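You operate a simulated robot arm through the tools that you are given. There is no shell and no other tool.

You run a simulated robot arm. Do the job below in one go: nothing can be reset, and whatever is moved stays where it is left.

JOB
Start the pump and test the motor forward at 20 Nm.
Fine: start it once; hold the load till the screen gives a result, then load to 0 and the lever to Stop; throttles and valves stay.

It is judged by the outcome, as a careful person would: the job done as asked, and still so three seconds after it is handed in. It fails if anything else is knocked over, pushed out of place, dropped, spilled or broken.

ROBOT AND FRAMES
A 6-joint arm with a two-finger gripper, fixed in place. Base frame: the origin is on the floor under the middle of its stand, x ahead of it, y to its left, z up. Lengths are in mm, angles in degrees, forces in N, time in s.
It reaches about 1206 mm from its shoulder. Its first joint turns from -166.0 to 166.0 degrees. Payload 2.45 kg.
Tool frame: the origin (TCP) lies between the finger pads and is the grasp point; the fingertips stand 20 mm ahead of it; z points along the fingers, y is the line along which they close. The gripper opens to 140 mm; its body begins 168 mm behind the TCP.
Orientation is that of the tool frame in the base frame, as a unit quaternion [x, y, z, w]. With the fingers straight down and closing along the base's y, the tool's x points along the base's -x, its y along +y and its z along -z.

CONTROLS
- The arm moves only by the tool move_arm. Its argument "targets" is a list of rows, each a list of 3 entries, a list of its own where there are three numbers: the closure in counts, from 0 (fully open) to 255 (shut), then the shift along the base's x, y, z in mm, then the turn, a rotation vector about the base's x, y, z in degrees. In form: [[jaw, [dx, dy, dz], [rx, ry, rz]], ...]. A call has 1 to 20 rows; each row shifts and turns the commanded pose from where the row before left it. A row lasts 0.2 s, in which the tool goes at most 50 mm and 8.6 degrees; a call with a longer step from one row to the next is refused whole, and so is a gripper value outside its range. Where a pose cannot be reached the arm comes as near as it can. A force on the tool above 90 N (or 10 N above the force at the start of the call, whichever is more), or a blocked arm, ends the call early, and 0.2 s more pass. The fingers move at their own pace (about 45 mm/s each) and stop on an object; they squeeze with about 27 N. The grip force told is the motor's: it shows also when the fingers shut on nothing. Time passes only in rows, and 0.2 s behind the last, so rows that do not move let the fingers close. The reply holds the time, the measured pose of the TCP, the force on the tool along the base axes, the opening and the grip force, in the units named above and with some noise, with the torque about the TCP (base axes, N m) and any sound that the robot's microphone picked up, and new pictures: "show" is both (left out), scene, wrist or none.
- Cameras (640 x 400 px; columns grow to the right, rows downward): "scene" is fixed at [63.6, 503.2, 1406.4]; the picture's right is [-0.28, -0.96, 0.00], its down [-0.63, 0.18, -0.75] and it looks along [0.72, -0.21, -0.66] (base axes); focal length 214 px, centre (320, 200). "wrist" rides on the gripper at [78, 11, -209] in the tool frame; the picture's right is [-0.14, 0.99, 0.00], its down [-0.92, -0.13, -0.37] and it looks along [-0.37, -0.05, 0.93] (tool axes); focal length 280 px, centre (320, 200). There is no depth. A picture from a camera that has moved, and an enlarged one, comes with that camera's place and axes in the base frame and with its lens. The place of the scene camera against the robot may be out by one fixed shift of up to 18 mm in any direction.
- inspect(camera, box): a new picture of the part [left, top, right, bottom] of that camera's present view, enlarged. No time passes.
- close_job(): hands the job in; it is judged then, once.

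Nothing tells you positions but the pictures and the camera data. Unless the task says otherwise, let go and move clear before handing in.

The tools are called after ">>>" as name(argument=value, ...) on one line, values as JSON. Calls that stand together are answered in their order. move_arm: Moves the arm, as the interface text tells. Its arguments: {"type":"object","properties":{"targets":{"type":"array"},"show":{"type":"string","enum":["both","scene","wrist","none"]}},"required":["targets"]} The other tools are called the same way: inspect (camera, box) takes an enlarged picture of a part of a camera's view; close_job () hands the job in.

At the start:

```text
time: 0.0
eef_pos: [468.4, 258.3, 1156.3]
orientation: [0.0, 1.0, -0.001, 0.0]
wrist_force: [-0.4, -1.1, 0.4]
wrist_torque: [-0.01, -0.03, -0.02]
grip_width: 139.8
gripper_force: 0.1
```

scene: 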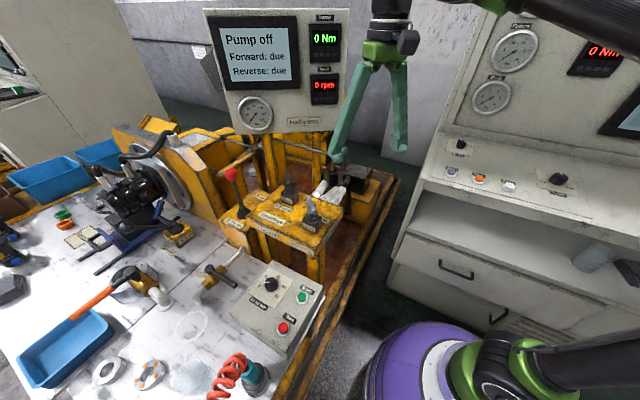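
wrist: 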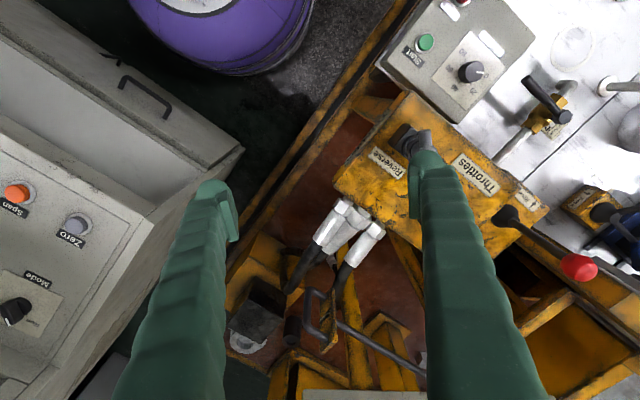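

I see a hydraulic test rig with a screen saying "Pump off, Forward: due, Reverse: due", a control box with a load knob and Start/Stop buttons, two throttles and a red-knob lever. I'll look closer at each before moving.

>>> inspect(camera="scene", box=[200, 240, 360, 360])

>>> inspect(camera="scene", box=[200, 0, 360, 140])

>>> inspect(camera="scene", box=[180, 130, 360, 270])

>>> inspect(camera="wrist", box=[360, 0, 600, 150])

>>> inspect(camera="wrist", box=[320, 90, 640, 290])

>>> inspect(camera="scene", box=[420, 0, 640, 220])

```text
3.33 times, centred on (280, 300) of scene
camera zoom: at [63.6, 503.2, 1406.4], right [-0.28, -0.96, 0.0], down [-0.63, 0.18, -0.75], along [0.72, -0.21, -0.66], focal length 715 px, centre (453, -133)
```

zoom: 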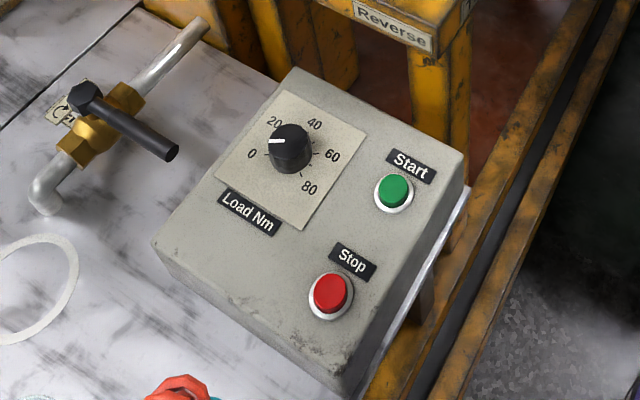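

```text
2.86 times, centred on (280, 70) of scene
camera zoom: at [63.6, 503.2, 1406.4], right [-0.28, -0.96, 0.0], down [-0.63, 0.18, -0.75], along [0.72, -0.21, -0.66], focal length 613 px, centre (434, 571)
```

zoom: 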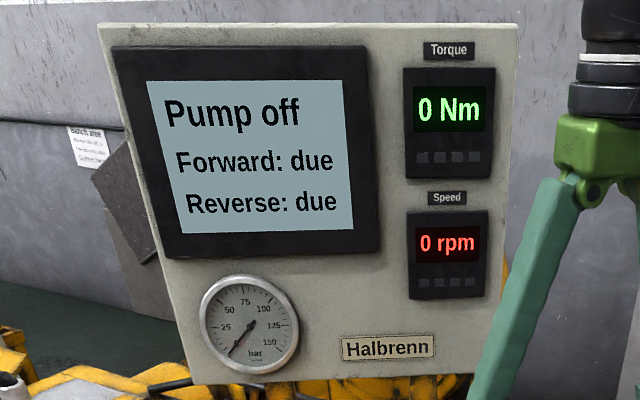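

```text
2.86 times, centred on (270, 200) of scene
camera zoom: at [63.6, 503.2, 1406.4], right [-0.28, -0.96, 0.0], down [-0.63, 0.18, -0.75], along [0.72, -0.21, -0.66], focal length 613 px, centre (463, 200)
```

zoom: 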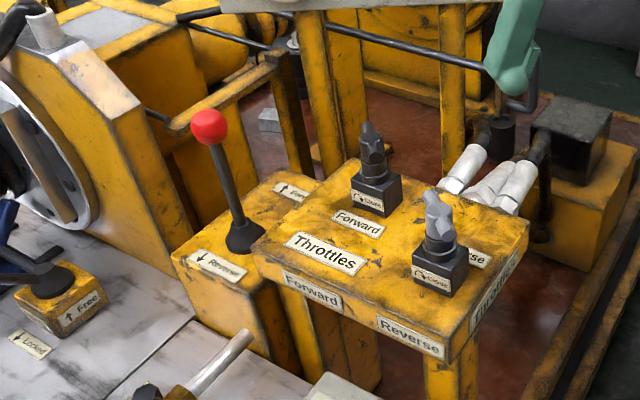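

```text
2.67 times, centred on (480, 75) of wrist
camera zoom: at [391.4, 269.4, 1366.2], right [0.14, 0.99, 0.0], down [0.92, -0.13, 0.37], along [0.37, -0.05, -0.93], focal length 748 px, centre (-107, 533)
```

zoom: 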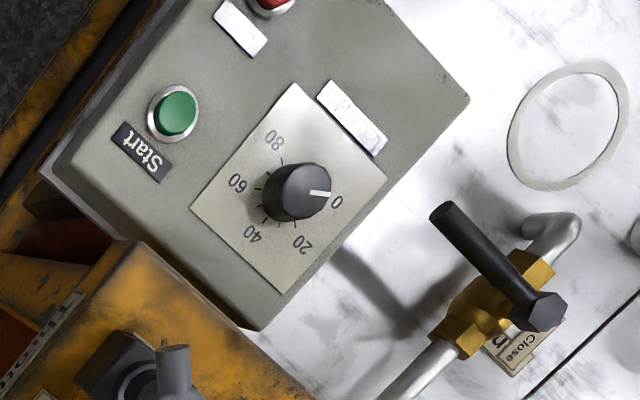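

```text
2.00 times, centred on (480, 190) of wrist
camera zoom: at [391.4, 269.4, 1366.2], right [0.14, 0.99, 0.0], down [0.92, -0.13, 0.37], along [0.37, -0.05, -0.93], focal length 561 px, centre (0, 220)
```

zoom: 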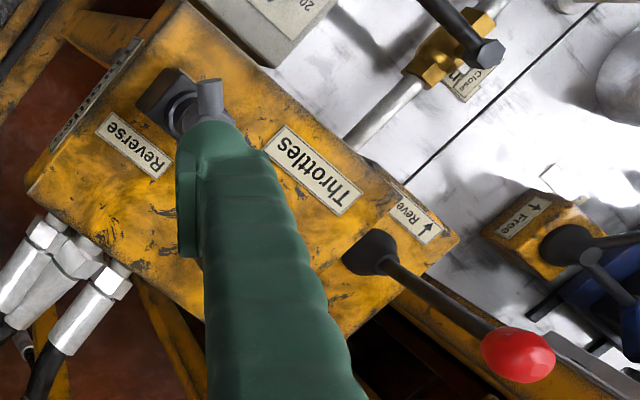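

```text
1.82 times, centred on (530, 110) of scene
camera zoom: at [63.6, 503.2, 1406.4], right [-0.28, -0.96, 0.0], down [-0.63, 0.18, -0.75], along [0.72, -0.21, -0.66], focal length 390 px, centre (-62, 364)
```

zoom: 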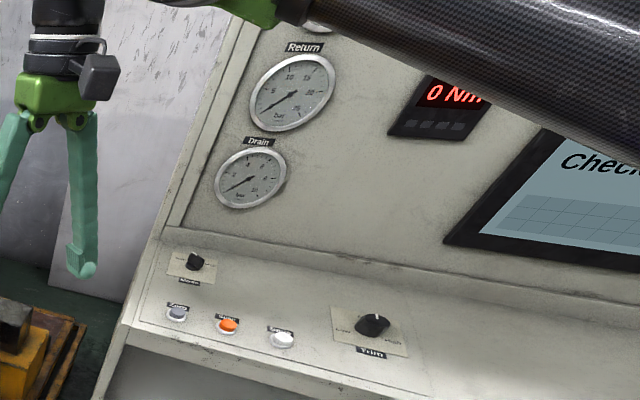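

The load box, throttle stand, direction lever and a Free/Locked lever are visible. I'll look at the remaining parts on the table before moving the wrist camera for better views.

>>> inspect(camera="scene", box=[60, 120, 220, 270])

>>> inspect(camera="scene", box=[80, 230, 260, 350])

>>> inspect(camera="scene", box=[240, 255, 310, 315])

>>> inspect(camera="scene", box=[210, 150, 280, 230])

>>> inspect(camera="wrist", box=[440, 20, 520, 100])

```text
2.67 times, centred on (140, 195) of scene
camera zoom: at [63.6, 503.2, 1406.4], right [-0.28, -0.96, 0.0], down [-0.63, 0.18, -0.75], along [0.72, -0.21, -0.66], focal length 572 px, centre (800, 213)
```

zoom: 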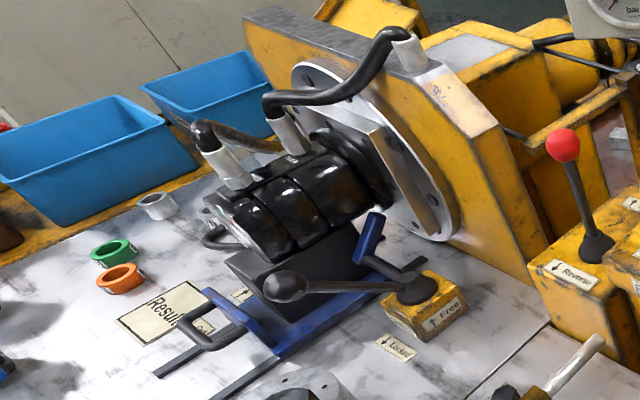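

```text
3.33 times, centred on (170, 290) of scene
camera zoom: at [63.6, 503.2, 1406.4], right [-0.28, -0.96, 0.0], down [-0.63, 0.18, -0.75], along [0.72, -0.21, -0.66], focal length 715 px, centre (820, -100)
```

zoom: 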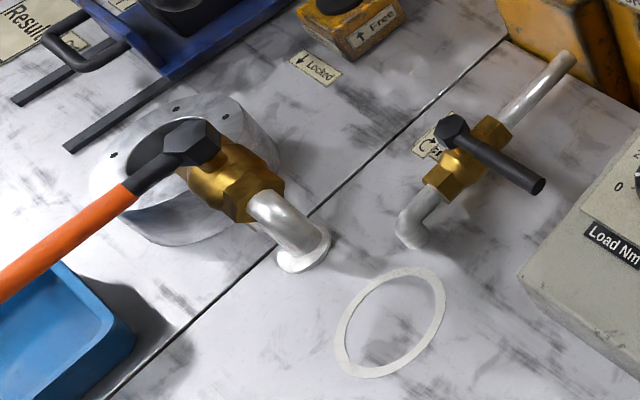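

```text
6.67 times, centred on (275, 285) of scene
camera zoom: at [63.6, 503.2, 1406.4], right [-0.28, -0.96, 0.0], down [-0.63, 0.18, -0.75], along [0.72, -0.21, -0.66], focal length 1430 px, centre (620, -367)
```

zoom: 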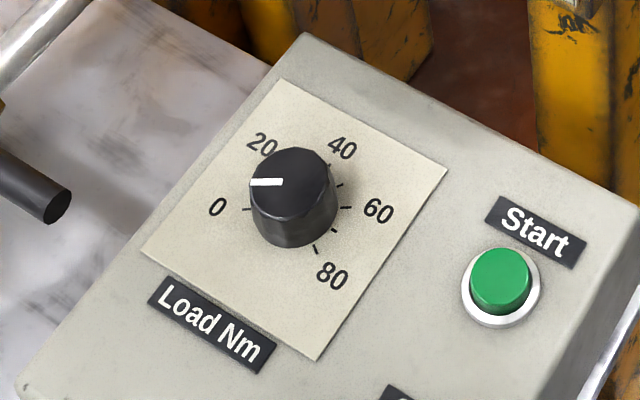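

```text
5.00 times, centred on (245, 190) of scene
camera zoom: at [63.6, 503.2, 1406.4], right [-0.28, -0.96, 0.0], down [-0.63, 0.18, -0.75], along [0.72, -0.21, -0.66], focal length 1072 px, centre (695, 250)
```

zoom: 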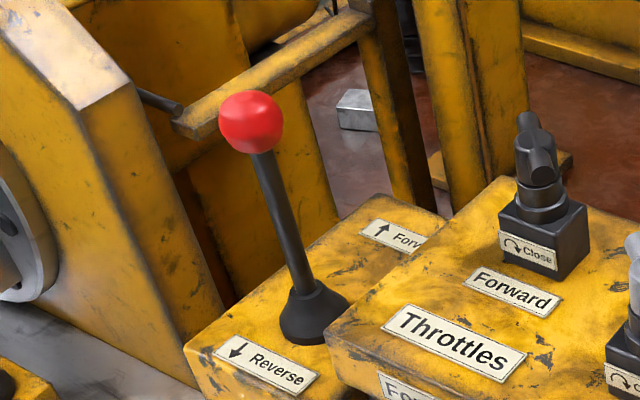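

```text
5.00 times, centred on (480, 60) of wrist
camera zoom: at [391.4, 269.4, 1366.2], right [0.14, 0.99, 0.0], down [0.92, -0.13, 0.37], along [0.37, -0.05, -0.93], focal length 1402 px, centre (-480, 900)
```

zoom: 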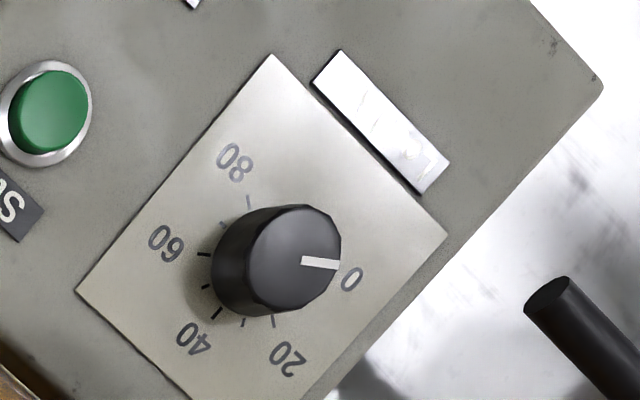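

I take the load knob to be near [404, 552, 800] and the Start button near [343, 471, 790]; the lever appears upright (Stop). I'll move the wrist camera high over the control box for a second view.

>>> move_arm(targets=[[0, [-19.6, 37.9, 0], [0, 0, 0]], [0, [-19.6, 37.9, 0], [0, 0, 0]], [0, [-19.6, 37.9, 0], [0, 0, 0]], [0, [-19.6, 37.9, 0], [0, 0, 0]], [0, [-19.6, 37.9, 0], [0, 0, 0]], [0, [-19.6, 37.9, 0], [0, 0, 0]], [0, [-19.6, 37.9, 0], [0, 0, 0]], [0, [-19.6, 37.9, 0], [0, 0, 0]], [0, [0, 0, 0], [0, 0, 0]]])

```text
time: 2.0
eef_pos: [310.6, 562.8, 1156.3]
orientation: [-0.001, 1.0, 0.0, 0.001]
wrist_force: [0.1, 0.3, 1.1]
wrist_torque: [-0.02, -0.01, -0.01]
grip_width: 139.9
gripper_force: 0.0
camera wrist: at [234.1, 572.6, 1366.5], right [0.14, 0.99, 0.0], down [0.92, -0.13, 0.37], along [0.37, -0.05, -0.93], focal length 280 px, centre (320, 200)
```

scene: 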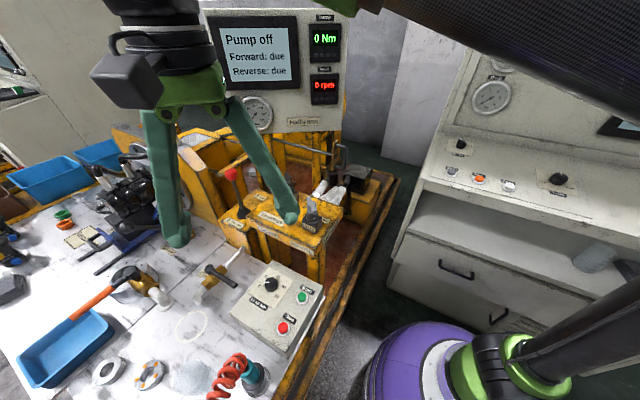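
wrist: 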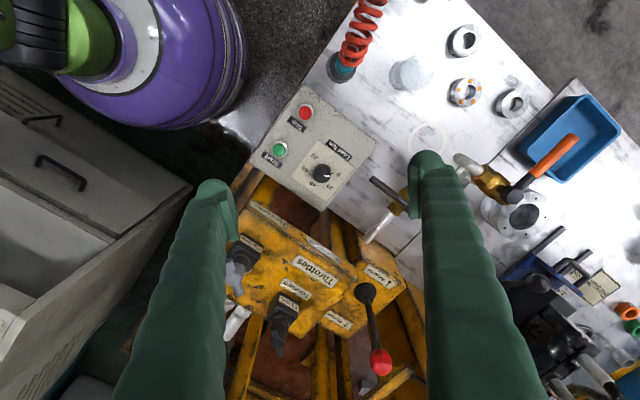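

>>> inspect(camera="wrist", box=[240, 80, 400, 220])

>>> inspect(camera="wrist", box=[220, 220, 420, 400])

>>> inspect(camera="wrist", box=[450, 180, 640, 400])

```text
2.86 times, centred on (320, 150) of wrist
camera zoom: at [234.1, 572.6, 1366.5], right [0.14, 0.99, 0.0], down [0.92, -0.13, 0.37], along [0.37, -0.05, -0.93], focal length 801 px, centre (320, 343)
```

zoom: 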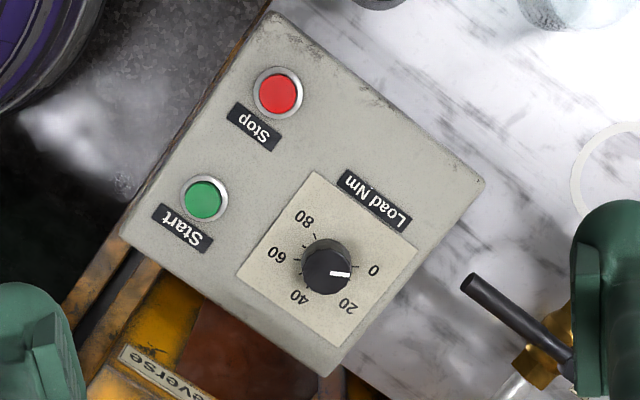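

```text
2.22 times, centred on (320, 310) of wrist
camera zoom: at [234.1, 572.6, 1366.5], right [0.14, 0.99, 0.0], down [0.92, -0.13, 0.37], along [0.37, -0.05, -0.93], focal length 623 px, centre (320, -44)
```

zoom: 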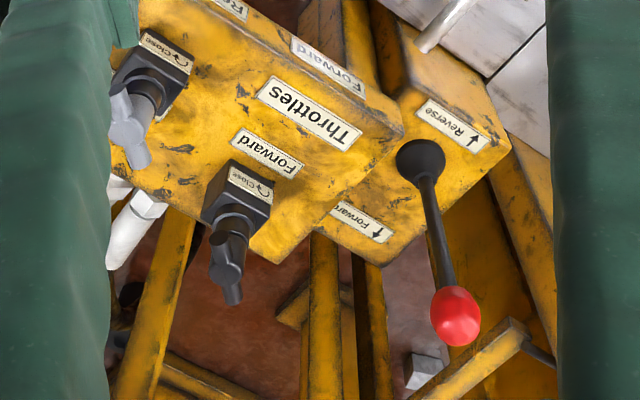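

```text
1.82 times, centred on (545, 290) of wrist
camera zoom: at [234.1, 572.6, 1366.5], right [0.14, 0.99, 0.0], down [0.92, -0.13, 0.37], along [0.37, -0.05, -0.93], focal length 510 px, centre (-89, 36)
```

zoom: 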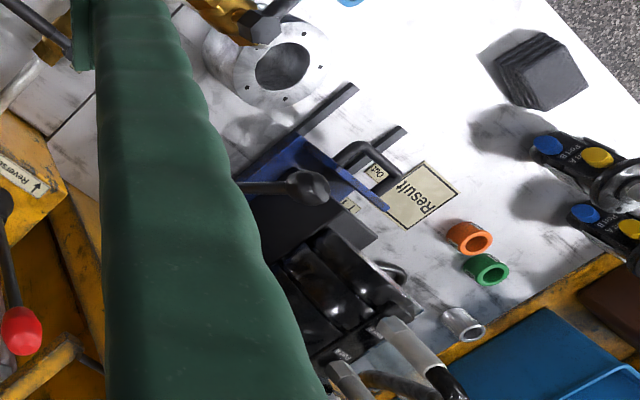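

The knob triangulates around [405, 553, 790]. I'll lower the camera to refine positions and determine the panel's tilt.

>>> move_arm(targets=[[0, [7, -2, -40], [0, 0, 0]], [0, [7, -2, -40], [0, 0, 0]], [0, [7, -2, -40], [0, 0, 0]], [0, [7, -2, -36], [0, 0, 0]], [0, [0, 0, 0], [0, 0, 0]]], show="wrist")

>>> inspect(camera="wrist", box=[220, 40, 420, 165])

```text
time: 3.2
eef_pos: [339.7, 550.8, 999.1]
orientation: [0.0, 1.0, 0.0, -0.002]
wrist_force: [-0.7, -0.2, 0.6]
wrist_torque: [0.01, 0.02, -0.01]
grip_width: 140.2
gripper_force: 0.1
camera wrist: at [262.4, 561.9, 1208.9], right [0.14, 0.99, 0.0], down [0.92, -0.13, 0.37], along [0.37, -0.05, -0.93], focal length 280 px, centre (320, 200)
```

wrist: 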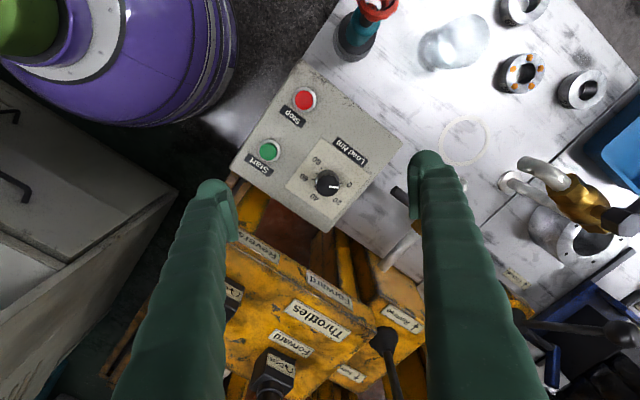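

```text
3.20 times, centred on (320, 102) of wrist
camera zoom: at [262.4, 561.9, 1208.9], right [0.14, 0.99, 0.0], down [0.92, -0.13, 0.37], along [0.37, -0.05, -0.93], focal length 897 px, centre (320, 512)
```

zoom: 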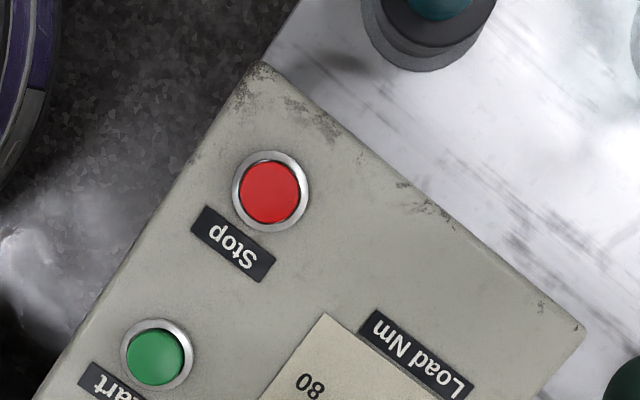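

>>> inspect(camera="wrist", box=[270, 130, 390, 220])

>>> inspect(camera="wrist", box=[225, 110, 345, 200])

>>> inspect(camera="wrist", box=[225, 230, 425, 400])

```text
4.44 times, centred on (330, 175) of wrist
camera zoom: at [262.4, 561.9, 1208.9], right [0.14, 0.99, 0.0], down [0.92, -0.13, 0.37], along [0.37, -0.05, -0.93], focal length 1246 px, centre (276, 311)
```

zoom: 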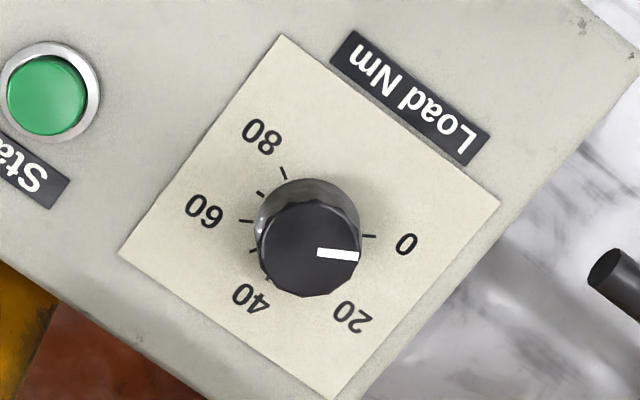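

```text
4.44 times, centred on (285, 155) of wrist
camera zoom: at [262.4, 561.9, 1208.9], right [0.14, 0.99, 0.0], down [0.92, -0.13, 0.37], along [0.37, -0.05, -0.93], focal length 1246 px, centre (476, 400)
```

zoom: 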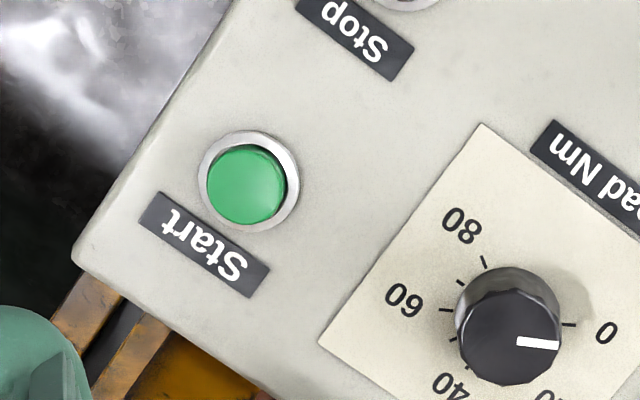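

```text
2.35 times, centred on (325, 315) of wrist
camera zoom: at [262.4, 561.9, 1208.9], right [0.14, 0.99, 0.0], down [0.92, -0.13, 0.37], along [0.37, -0.05, -0.93], focal length 660 px, centre (308, -71)
```

zoom: 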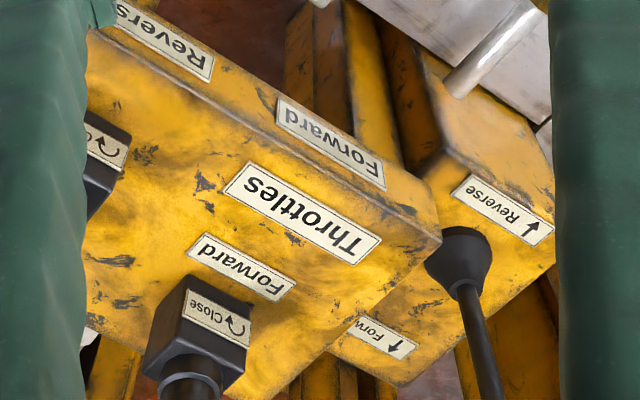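

From three views I place the Start button top at about [342, 471, 786], the knob top at about [405, 554, 803] (pointing at 0; about 3° per Nm, clockwise increases), and the lever ball at about [691, 616, 1018], upright (Stop). Next I close the fingers and move above the Start button.

>>> move_arm(targets=[[255, [0.9, -26.7, 0], [0, 0, 0]], [255, [0.9, -26.7, 0], [0, 0, 0]], [255, [0.9, -26.7, 0], [0, 0, 0]], [255, [0, 0, -33], [0, 0, 0]], [255, [0, 0, -33], [0, 0, 0]], [255, [0, 0, -33], [0, 0, 0]], [255, [0, 0, 0], [0, 0, 0]], [255, [0, 0, 0], [0, 0, 0]]])

```text
time: 5.0
eef_pos: [342.5, 472.8, 902.4]
orientation: [0.0, 1.0, 0.0, 0.0]
wrist_force: [0.1, -1.2, 0.3]
wrist_torque: [0.01, -0.01, 0.01]
grip_width: 0.1
gripper_force: 15.7
camera wrist: at [265.0, 484.1, 1112.2], right [0.14, 0.99, 0.0], down [0.92, -0.13, 0.37], along [0.37, -0.05, -0.93], focal length 280 px, centre (320, 200)
```

scene: 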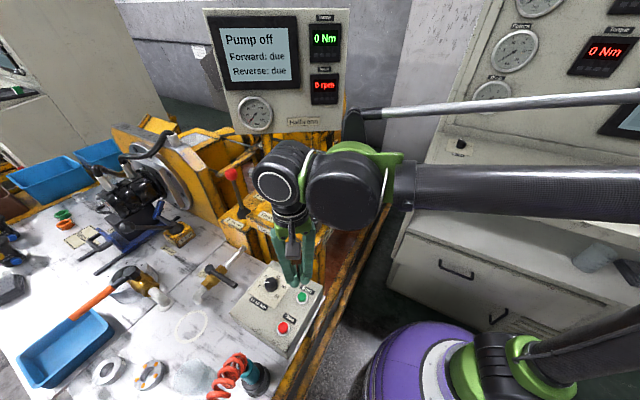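
wrist: 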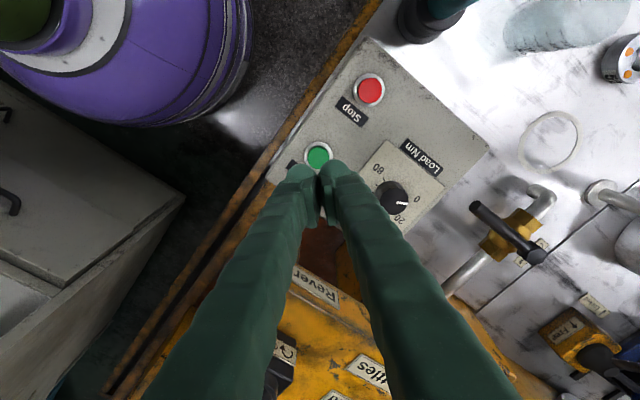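

>>> inspect(camera="wrist", box=[270, 120, 390, 220])

>>> inspect(camera="scene", box=[240, 210, 340, 350])

```text
4.00 times, centred on (330, 170) of wrist
camera zoom: at [265.0, 484.1, 1112.2], right [0.14, 0.99, 0.0], down [0.92, -0.13, 0.37], along [0.37, -0.05, -0.93], focal length 1122 px, centre (280, 320)
```

zoom: 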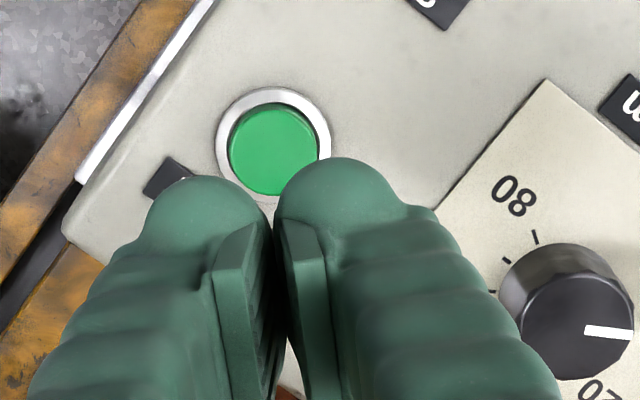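

```text
2.86 times, centred on (290, 280) of scene
camera zoom: at [63.6, 503.2, 1406.4], right [-0.28, -0.96, 0.0], down [-0.63, 0.18, -0.75], along [0.72, -0.21, -0.66], focal length 613 px, centre (406, -29)
```

zoom: 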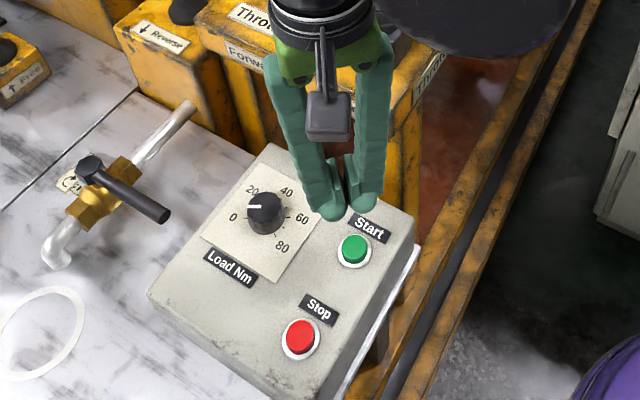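

The Start button confirms at [342, 471.5, 786]. The closed fingertips are wider than the button, so I'll tilt the tool so that only the left (+y) fingertip touches it, then come down to just above it.

>>> move_arm(targets=[[255, [-0.5, -4.5, 0], [-8, 0, 0]], [255, [0, -4.5, 0], [-8, 0, 0]], [255, [0, 0, -24], [0, 0, 0]], [255, [0, 0, -24], [0, 0, 0]], [255, [0, 0, -24], [0, 0, 0]], [255, [0, 0, 0], [0, 0, 0]]])

>>> inspect(camera="wrist", box=[260, 90, 400, 220])

>>> inspect(camera="scene", box=[250, 230, 340, 340])

```text
time: 6.4
eef_pos: [340.0, 464.5, 828.5]
orientation: [0.0, 0.99, -0.139, 0.0]
wrist_force: [-0.4, 0.6, 1.0]
wrist_torque: [0.01, -0.02, 0.01]
grip_width: 0.0
gripper_force: 27.0
camera wrist: at [262.6, 532.5, 1029.3], right [0.14, 0.95, -0.27], down [0.92, -0.02, 0.39], along [0.37, -0.3, -0.88], focal length 280 px, centre (320, 200)
```

scene: 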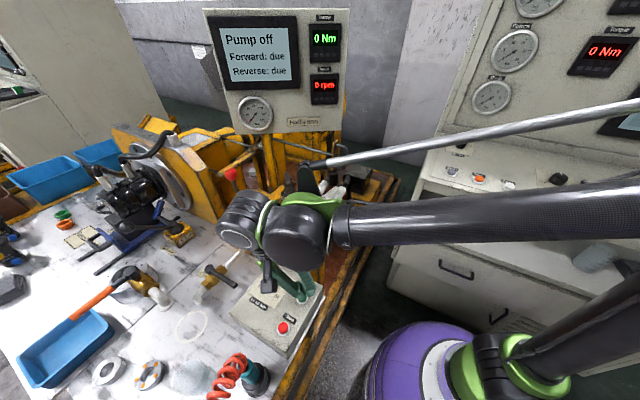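
wrist: 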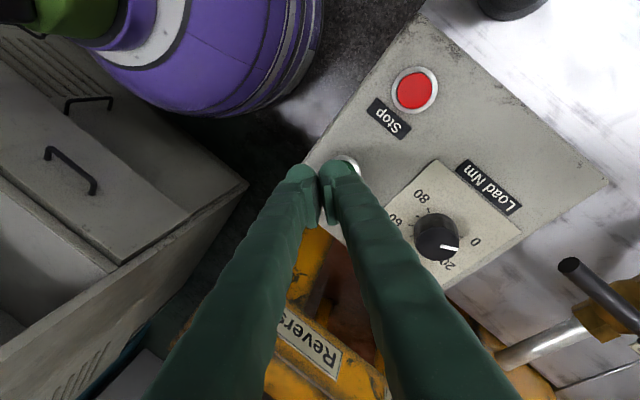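

```text
3.08 times, centred on (330, 155) of wrist
camera zoom: at [262.6, 532.5, 1029.3], right [0.14, 0.95, -0.27], down [0.92, -0.02, 0.39], along [0.37, -0.3, -0.88], focal length 863 px, centre (289, 338)
```

zoom: 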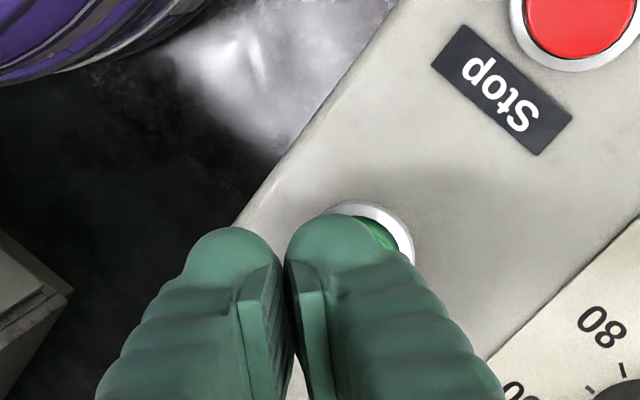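

```text
3.64 times, centred on (295, 285) of scene
camera zoom: at [63.6, 503.2, 1406.4], right [-0.28, -0.96, 0.0], down [-0.63, 0.18, -0.75], along [0.72, -0.21, -0.66], focal length 780 px, centre (411, -109)
```

zoom: 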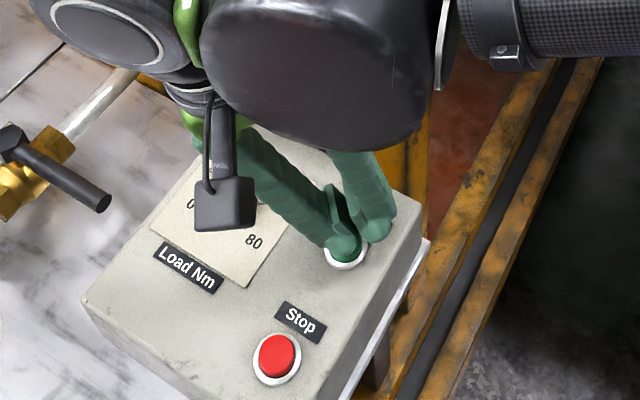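

The left fingertip sits right over the button in both views. I'll go down to near contact, then press in small steps.

>>> move_arm(targets=[[255, [1.5, 0, -8], [0, 0, 0]], [255, [0, 0, -8], [0, 0, 0]], [255, [0, 0, -2], [0, 0, 0]], [255, [0, 0, -2], [0, 0, 0]]], show="scene")

```text
time: 7.4
eef_pos: [343.5, 463.9, 809.5]
orientation: [0.0, 0.99, -0.14, 0.0]
wrist_force: [-0.3, -0.5, 1.3]
wrist_torque: [-0.02, 0.01, -0.02]
grip_width: 0.0
gripper_force: 26.9
```

scene: 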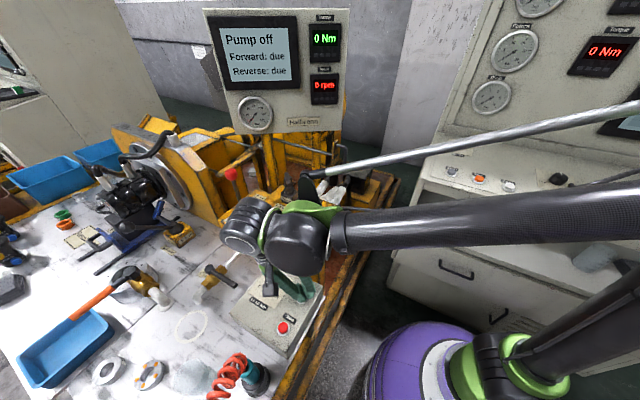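

No contact force yet at TCP z 809.5. I continue pressing down in 2 mm steps.

>>> move_arm(targets=[[255, [0, 0, -2], [0, 0, 0]], [255, [0, 0, -2], [0, 0, 0]]], show="scene")

```text
time: 8.0
eef_pos: [343.4, 464.3, 804.7]
orientation: [0.0, 0.99, -0.139, 0.0]
wrist_force: [-0.9, 1.4, 8.7]
wrist_torque: [0.09, 0.03, 0.0]
grip_width: 0.1
gripper_force: 26.5
heard: click
```

scene: 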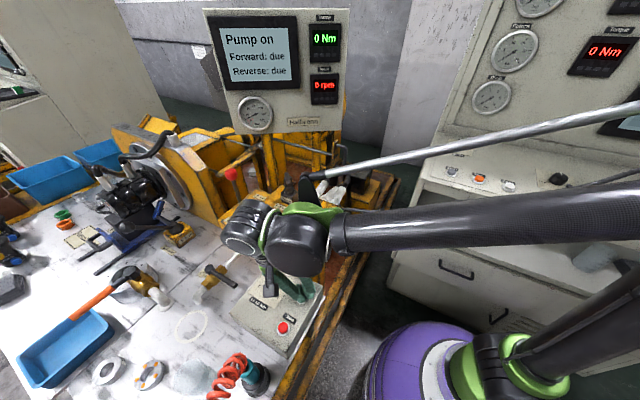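

A click and the screen reads "Pump on". I lift off, level the tool, and travel high to a point above the lever ball with the fingers opened and turned -45° so they close across the lever's swing.

>>> move_arm(targets=[[255, [0, 0, 10], [0, 0, 0]], [255, [0, 0, 40], [0, 0, 0]], [255, [0, 0, 45], [8, 0, 0]], [255, [0, 0, 45], [8, 0, 0]], [255, [0, 0, 45], [0, 0, 0]], [255, [0, 0, 45], [0, 0, 0]], [255, [0, 0, 45], [0, 0, 0]], [255, [0, 0, 45], [0, 0, 0]], [120, [0, 0, 30], [0, 0, 0]], [120, [0, 0, 0], [0, 0, 0]]])

```text
time: 10.2
eef_pos: [338.5, 465.7, 1155.7]
orientation: [0.0, 1.0, 0.0, 0.0]
wrist_force: [-0.6, 0.3, -0.2]
wrist_torque: [-0.04, 0.03, 0.02]
grip_width: 51.8
gripper_force: 0.0
camera wrist: at [261.7, 477.3, 1366.7], right [0.14, 0.99, 0.0], down [0.92, -0.13, 0.37], along [0.37, -0.05, -0.93], focal length 280 px, centre (320, 200)
```

scene: 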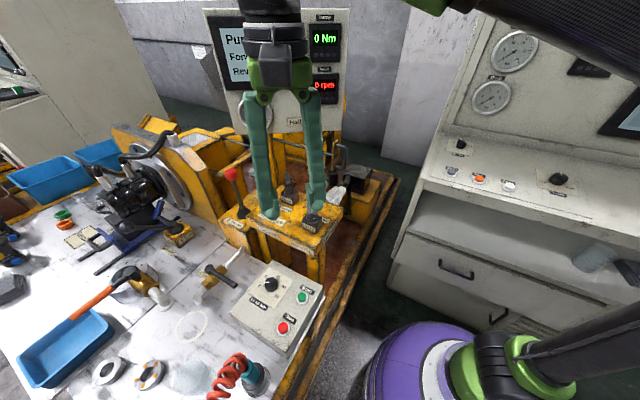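
wrist: 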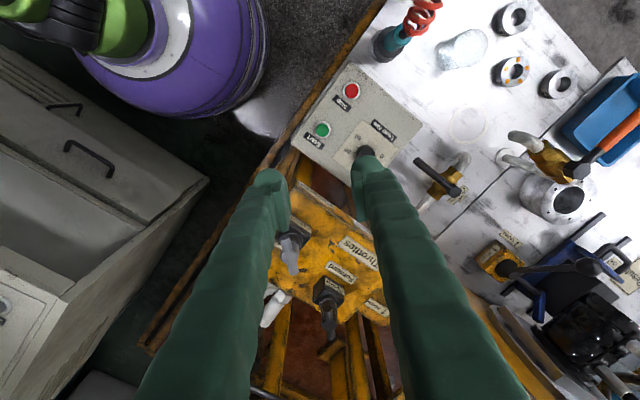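

>>> move_arm(targets=[[100, [39.2, 16.7, 0], [0, 0, -5]], [100, [39.2, 16.7, 0], [0, 0, -5]], [100, [39.2, 16.7, 0], [0, 0, -5]], [100, [39.2, 16.7, 0], [0, 0, -5]], [100, [39.2, 16.7, 0], [0, 0, -5]], [100, [39.2, 16.7, 0], [0, 0, -5]], [100, [39.2, 16.7, 0], [0, 0, -5]], [100, [39.2, 16.7, 0], [0, 0, -5]], [100, [39.2, 16.7, 0], [0, 0, -5]], [100, [0, 0, 0], [0, 0, 0]]])

>>> inspect(camera="wrist", box=[220, 100, 420, 260])

```text
time: 12.4
eef_pos: [696.4, 614.7, 1153.8]
orientation: [0.383, 0.924, 0.0, -0.001]
wrist_force: [0.2, 0.4, -0.8]
wrist_torque: [-0.03, 0.06, -0.06]
grip_width: 85.0
gripper_force: 0.1
camera wrist: at [649.6, 678.3, 1363.7], right [0.8, 0.6, 0.0], down [0.56, -0.74, 0.37], along [0.22, -0.29, -0.93], focal length 280 px, centre (320, 200)
```

scene: 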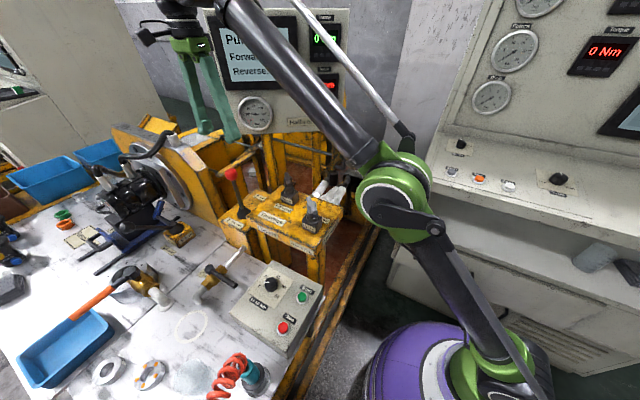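
wrist: 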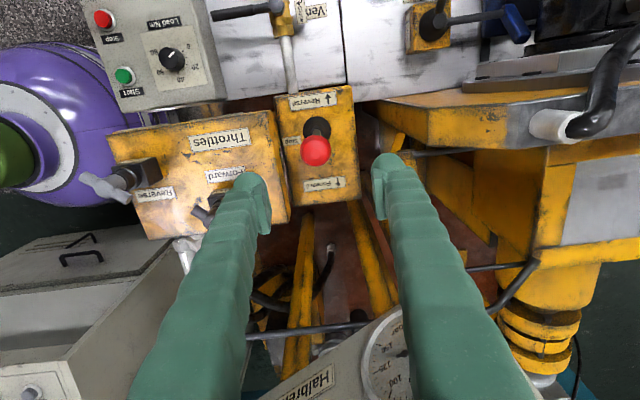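

```text
2.50 times, centred on (320, 180) of wrist
camera zoom: at [649.6, 678.3, 1363.7], right [0.8, 0.6, 0.0], down [0.56, -0.74, 0.37], along [0.22, -0.29, -0.93], focal length 701 px, centre (320, 250)
```

zoom: 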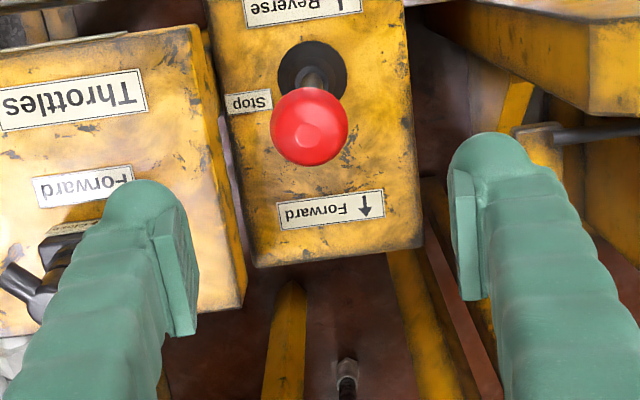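

I see the lever upright beside its "Stop" label, with "Forward" toward +x/−y. The ball is at about [690, 616, 1018]; I'll descend part way with the fingers open and recheck alignment.

>>> move_arm(targets=[[100, [0, 0, -35], [0, 0, 0]], [100, [0, 0, -35], [0, 0, 0]], [100, [0, 0, 0], [0, 0, 0]], [100, [0, 0, 0], [0, 0, 0]]])

>>> inspect(camera="wrist", box=[220, 60, 420, 220])

```text
time: 13.4
eef_pos: [694.5, 615.2, 1084.4]
orientation: [0.383, 0.924, 0.0, -0.001]
wrist_force: [-0.1, -0.1, -0.1]
wrist_torque: [0.0, 0.01, -0.02]
grip_width: 85.0
gripper_force: 0.0
camera wrist: at [647.7, 677.4, 1294.5], right [0.8, 0.6, 0.0], down [0.56, -0.74, 0.37], along [0.22, -0.29, -0.93], focal length 280 px, centre (320, 200)
```

scene: 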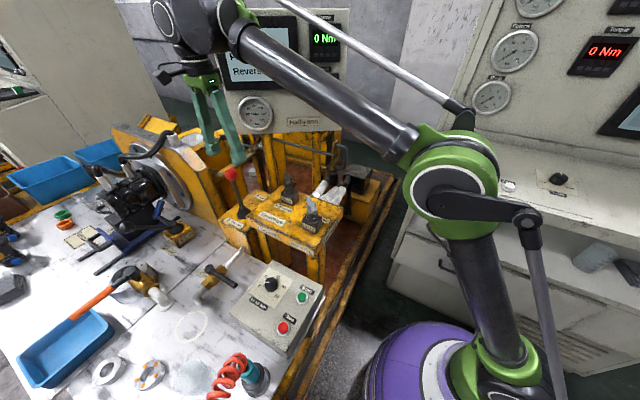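
wrist: 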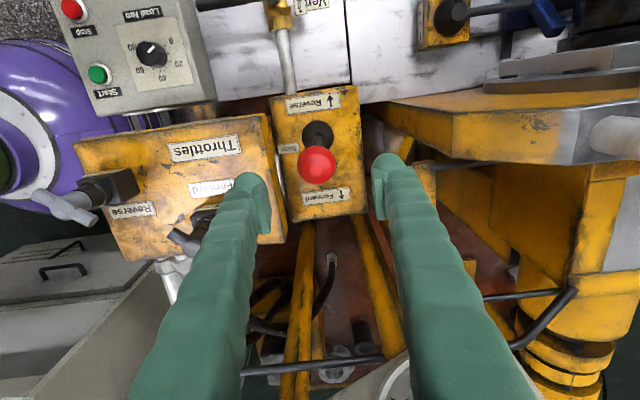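

```text
2.50 times, centred on (320, 140) of wrist
camera zoom: at [647.7, 677.4, 1294.5], right [0.8, 0.6, 0.0], down [0.56, -0.74, 0.37], along [0.22, -0.29, -0.93], focal length 701 px, centre (320, 350)
```

zoom: 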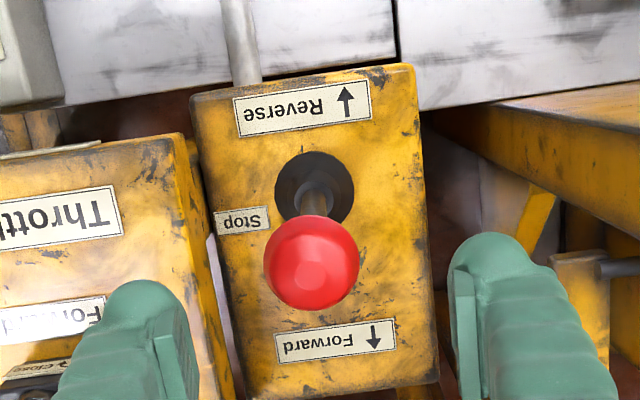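

>>> move_arm(targets=[[100, [-5, 1.3, -25], [0, 0, 0]], [100, [0, 0, -25], [0, 0, 0]], [100, [0, 0, -20], [0, 0, 0]], [100, [0, 0, 0], [0, 0, 0]]])

>>> inspect(camera="wrist", box=[220, 60, 420, 220])

>>> inspect(camera="scene", box=[140, 0, 360, 220])

```text
time: 14.4
eef_pos: [688.5, 616.9, 1015.6]
orientation: [0.383, 0.924, 0.0, 0.0]
wrist_force: [-0.5, -0.5, 0.5]
wrist_torque: [0.0, 0.0, -0.01]
grip_width: 85.3
gripper_force: 0.1
camera wrist: at [643.0, 680.6, 1225.9], right [0.8, 0.6, 0.0], down [0.56, -0.74, 0.37], along [0.22, -0.29, -0.93], focal length 280 px, centre (320, 200)
```

scene: 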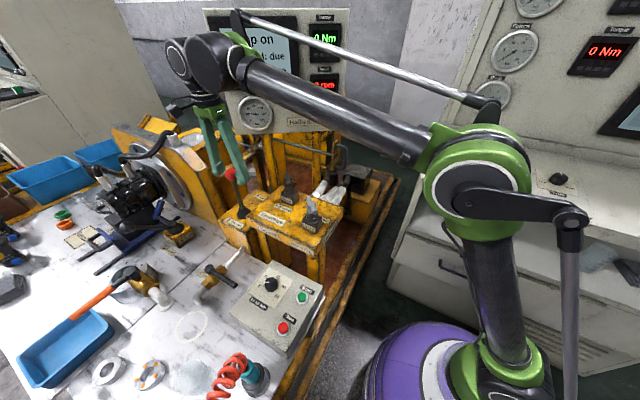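
wrist: 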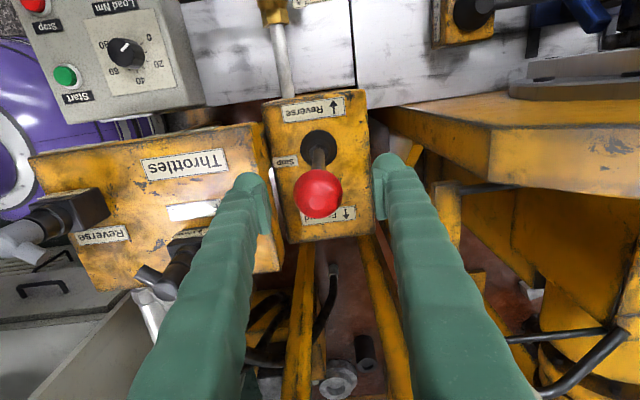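

```text
2.50 times, centred on (320, 140) of wrist
camera zoom: at [643.0, 680.6, 1225.9], right [0.8, 0.6, 0.0], down [0.56, -0.74, 0.37], along [0.22, -0.29, -0.93], focal length 701 px, centre (320, 350)
```

zoom: 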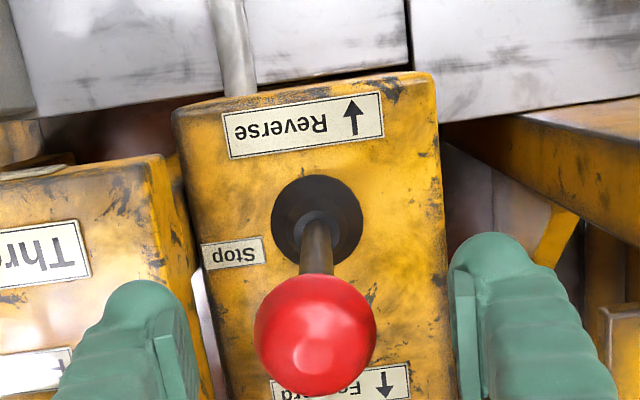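

```text
1.82 times, centred on (250, 110) of scene
camera zoom: at [63.6, 503.2, 1406.4], right [-0.28, -0.96, 0.0], down [-0.63, 0.18, -0.75], along [0.72, -0.21, -0.66], focal length 390 px, centre (447, 364)
```

zoom: 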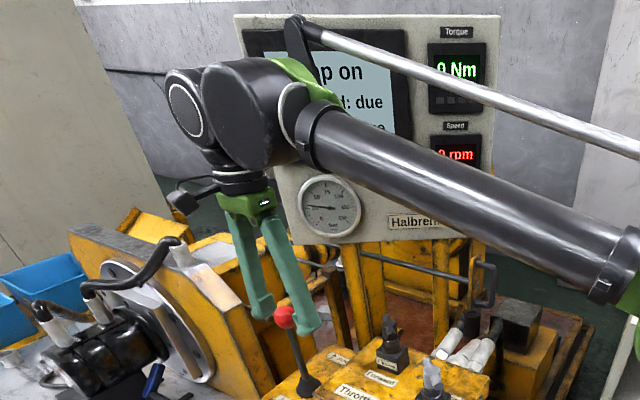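

The ball sits centred between the pads. I close on it.

>>> move_arm(targets=[[255, [0, 0, 0], [0, 0, 0]], [255, [0, 0, 0], [0, 0, 0]], [255, [0, 0, 0], [0, 0, 0]], [255, [0, 0, 0], [0, 0, 0]]], show="wrist")

```text
time: 15.4
eef_pos: [689.0, 617.8, 1016.2]
orientation: [0.383, 0.924, 0.0, 0.0]
wrist_force: [-16.9, -17.0, -13.4]
wrist_torque: [0.06, 0.05, 0.02]
grip_width: 37.8
gripper_force: 32.5
camera wrist: at [642.3, 679.7, 1226.5], right [0.8, 0.6, 0.0], down [0.56, -0.74, 0.37], along [0.22, -0.29, -0.93], focal length 280 px, centre (320, 200)
```

wrist: 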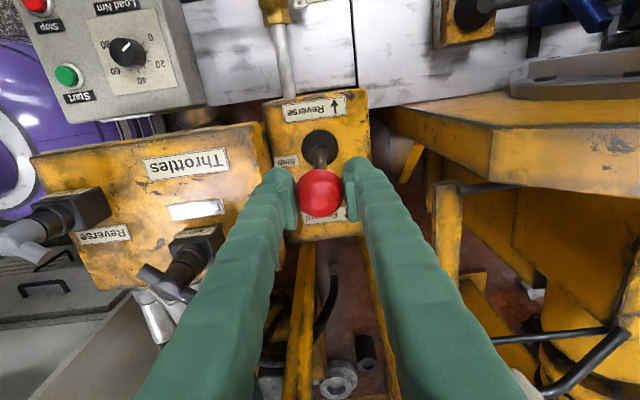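

>>> move_arm(targets=[[255, [-1.2, -1.2, 0], [0, 0, 0]], [255, [5.8, -5.8, -0.3], [0, 0, 0]], [255, [5.8, -5.8, -0.4], [0, 0, 0]], [255, [5.75, -5.75, -1.0], [0, 0, 0]], [255, [5.75, -5.75, -1.2], [0, 0, 0]]])

```text
time: 16.6
eef_pos: [712.7, 591.9, 1011.1]
orientation: [0.382, 0.924, 0.0, 0.0]
wrist_force: [-20.4, -2.0, -25.9]
wrist_torque: [0.74, 0.62, 0.06]
grip_width: 37.6
gripper_force: 44.8
camera wrist: at [666.8, 655.0, 1222.1], right [0.8, 0.6, 0.0], down [0.56, -0.74, 0.37], along [0.22, -0.29, -0.93], focal length 280 px, centre (320, 200)
```

scene: 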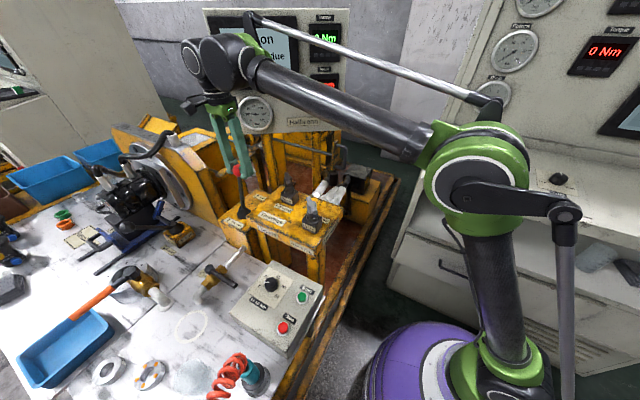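
wrist: 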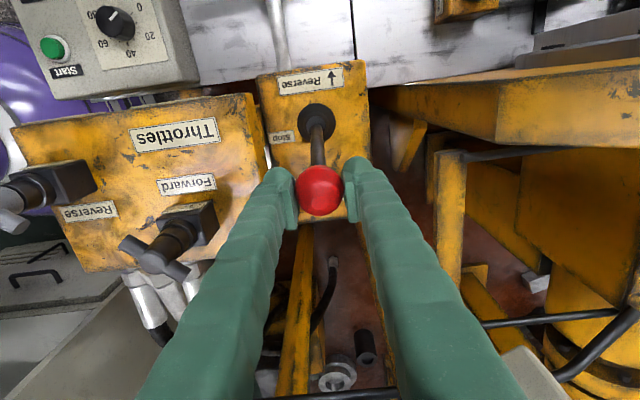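

The lever follows and the screen remains on. I continue along the arc, a little lower and closely watching force.

>>> move_arm(targets=[[255, [5.4, -5.8, -2.4], [0, 0, 0]], [255, [5.4, -5.8, -2.8], [0, 0, 0]], [255, [5.5, -5.7, -3.0], [0, 0, 0]], [255, [5.5, -5.7, -3.2], [0, 0, 0]]])

```text
time: 17.6
eef_pos: [735.2, 568.4, 1001.2]
orientation: [0.383, 0.924, 0.001, 0.0]
wrist_force: [18.8, 18.6, 18.9]
wrist_torque: [0.99, 0.92, -0.12]
grip_width: 37.2
gripper_force: 45.4
camera wrist: at [688.9, 632.0, 1211.1], right [0.8, 0.6, 0.0], down [0.56, -0.74, 0.37], along [0.22, -0.29, -0.93], focal length 280 px, centre (320, 200)
```

scene: 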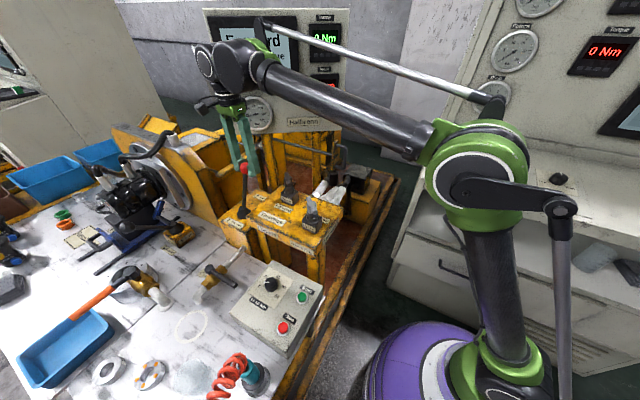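
wrist: 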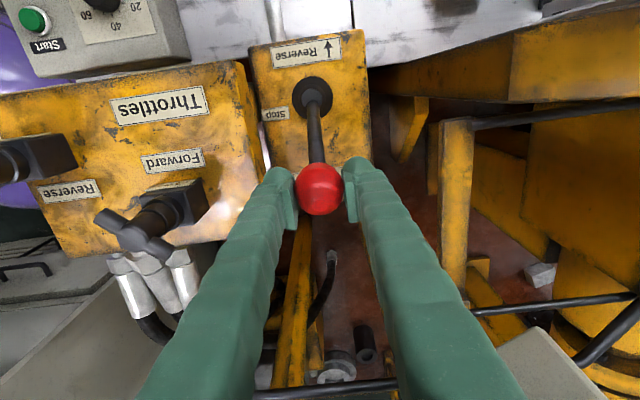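

>>> inspect(camera="scene", box=[190, 0, 360, 140])

```text
2.86 times, centred on (275, 70) of scene
camera zoom: at [63.6, 503.2, 1406.4], right [-0.28, -0.96, 0.0], down [-0.63, 0.18, -0.75], along [0.72, -0.21, -0.66], focal length 613 px, centre (449, 571)
```

zoom: 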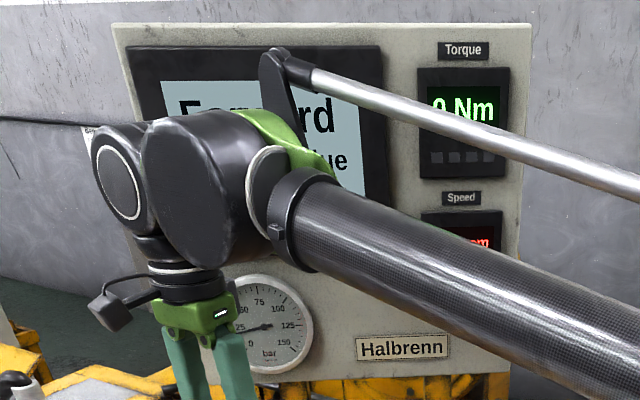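

The screen shows "Forward" now. I nudge slightly further to see whether the lever is against its stop/detent.

>>> move_arm(targets=[[255, [2.5, -1.2, 0.3], [0, 0, 0]], [255, [2.5, -1.5, -0.5], [0, 0, 0]], [255, [0, 0, 0], [0, 0, 0]]], show="scene")

```text
time: 18.4
eef_pos: [738.6, 566.1, 1000.5]
orientation: [0.383, 0.924, 0.0, 0.001]
wrist_force: [-25.8, -4.7, -27.8]
wrist_torque: [0.39, 0.19, 0.1]
grip_width: 37.4
gripper_force: 44.7
```

scene: 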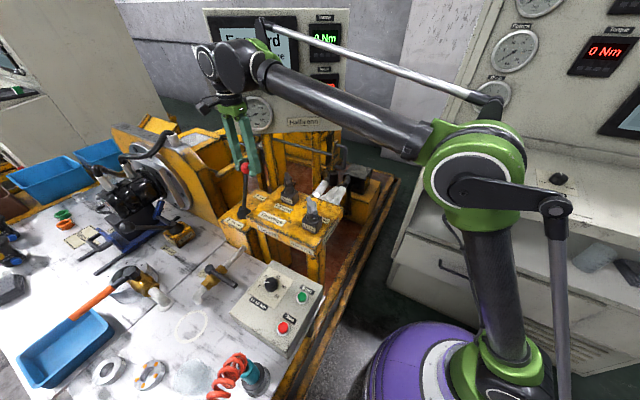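

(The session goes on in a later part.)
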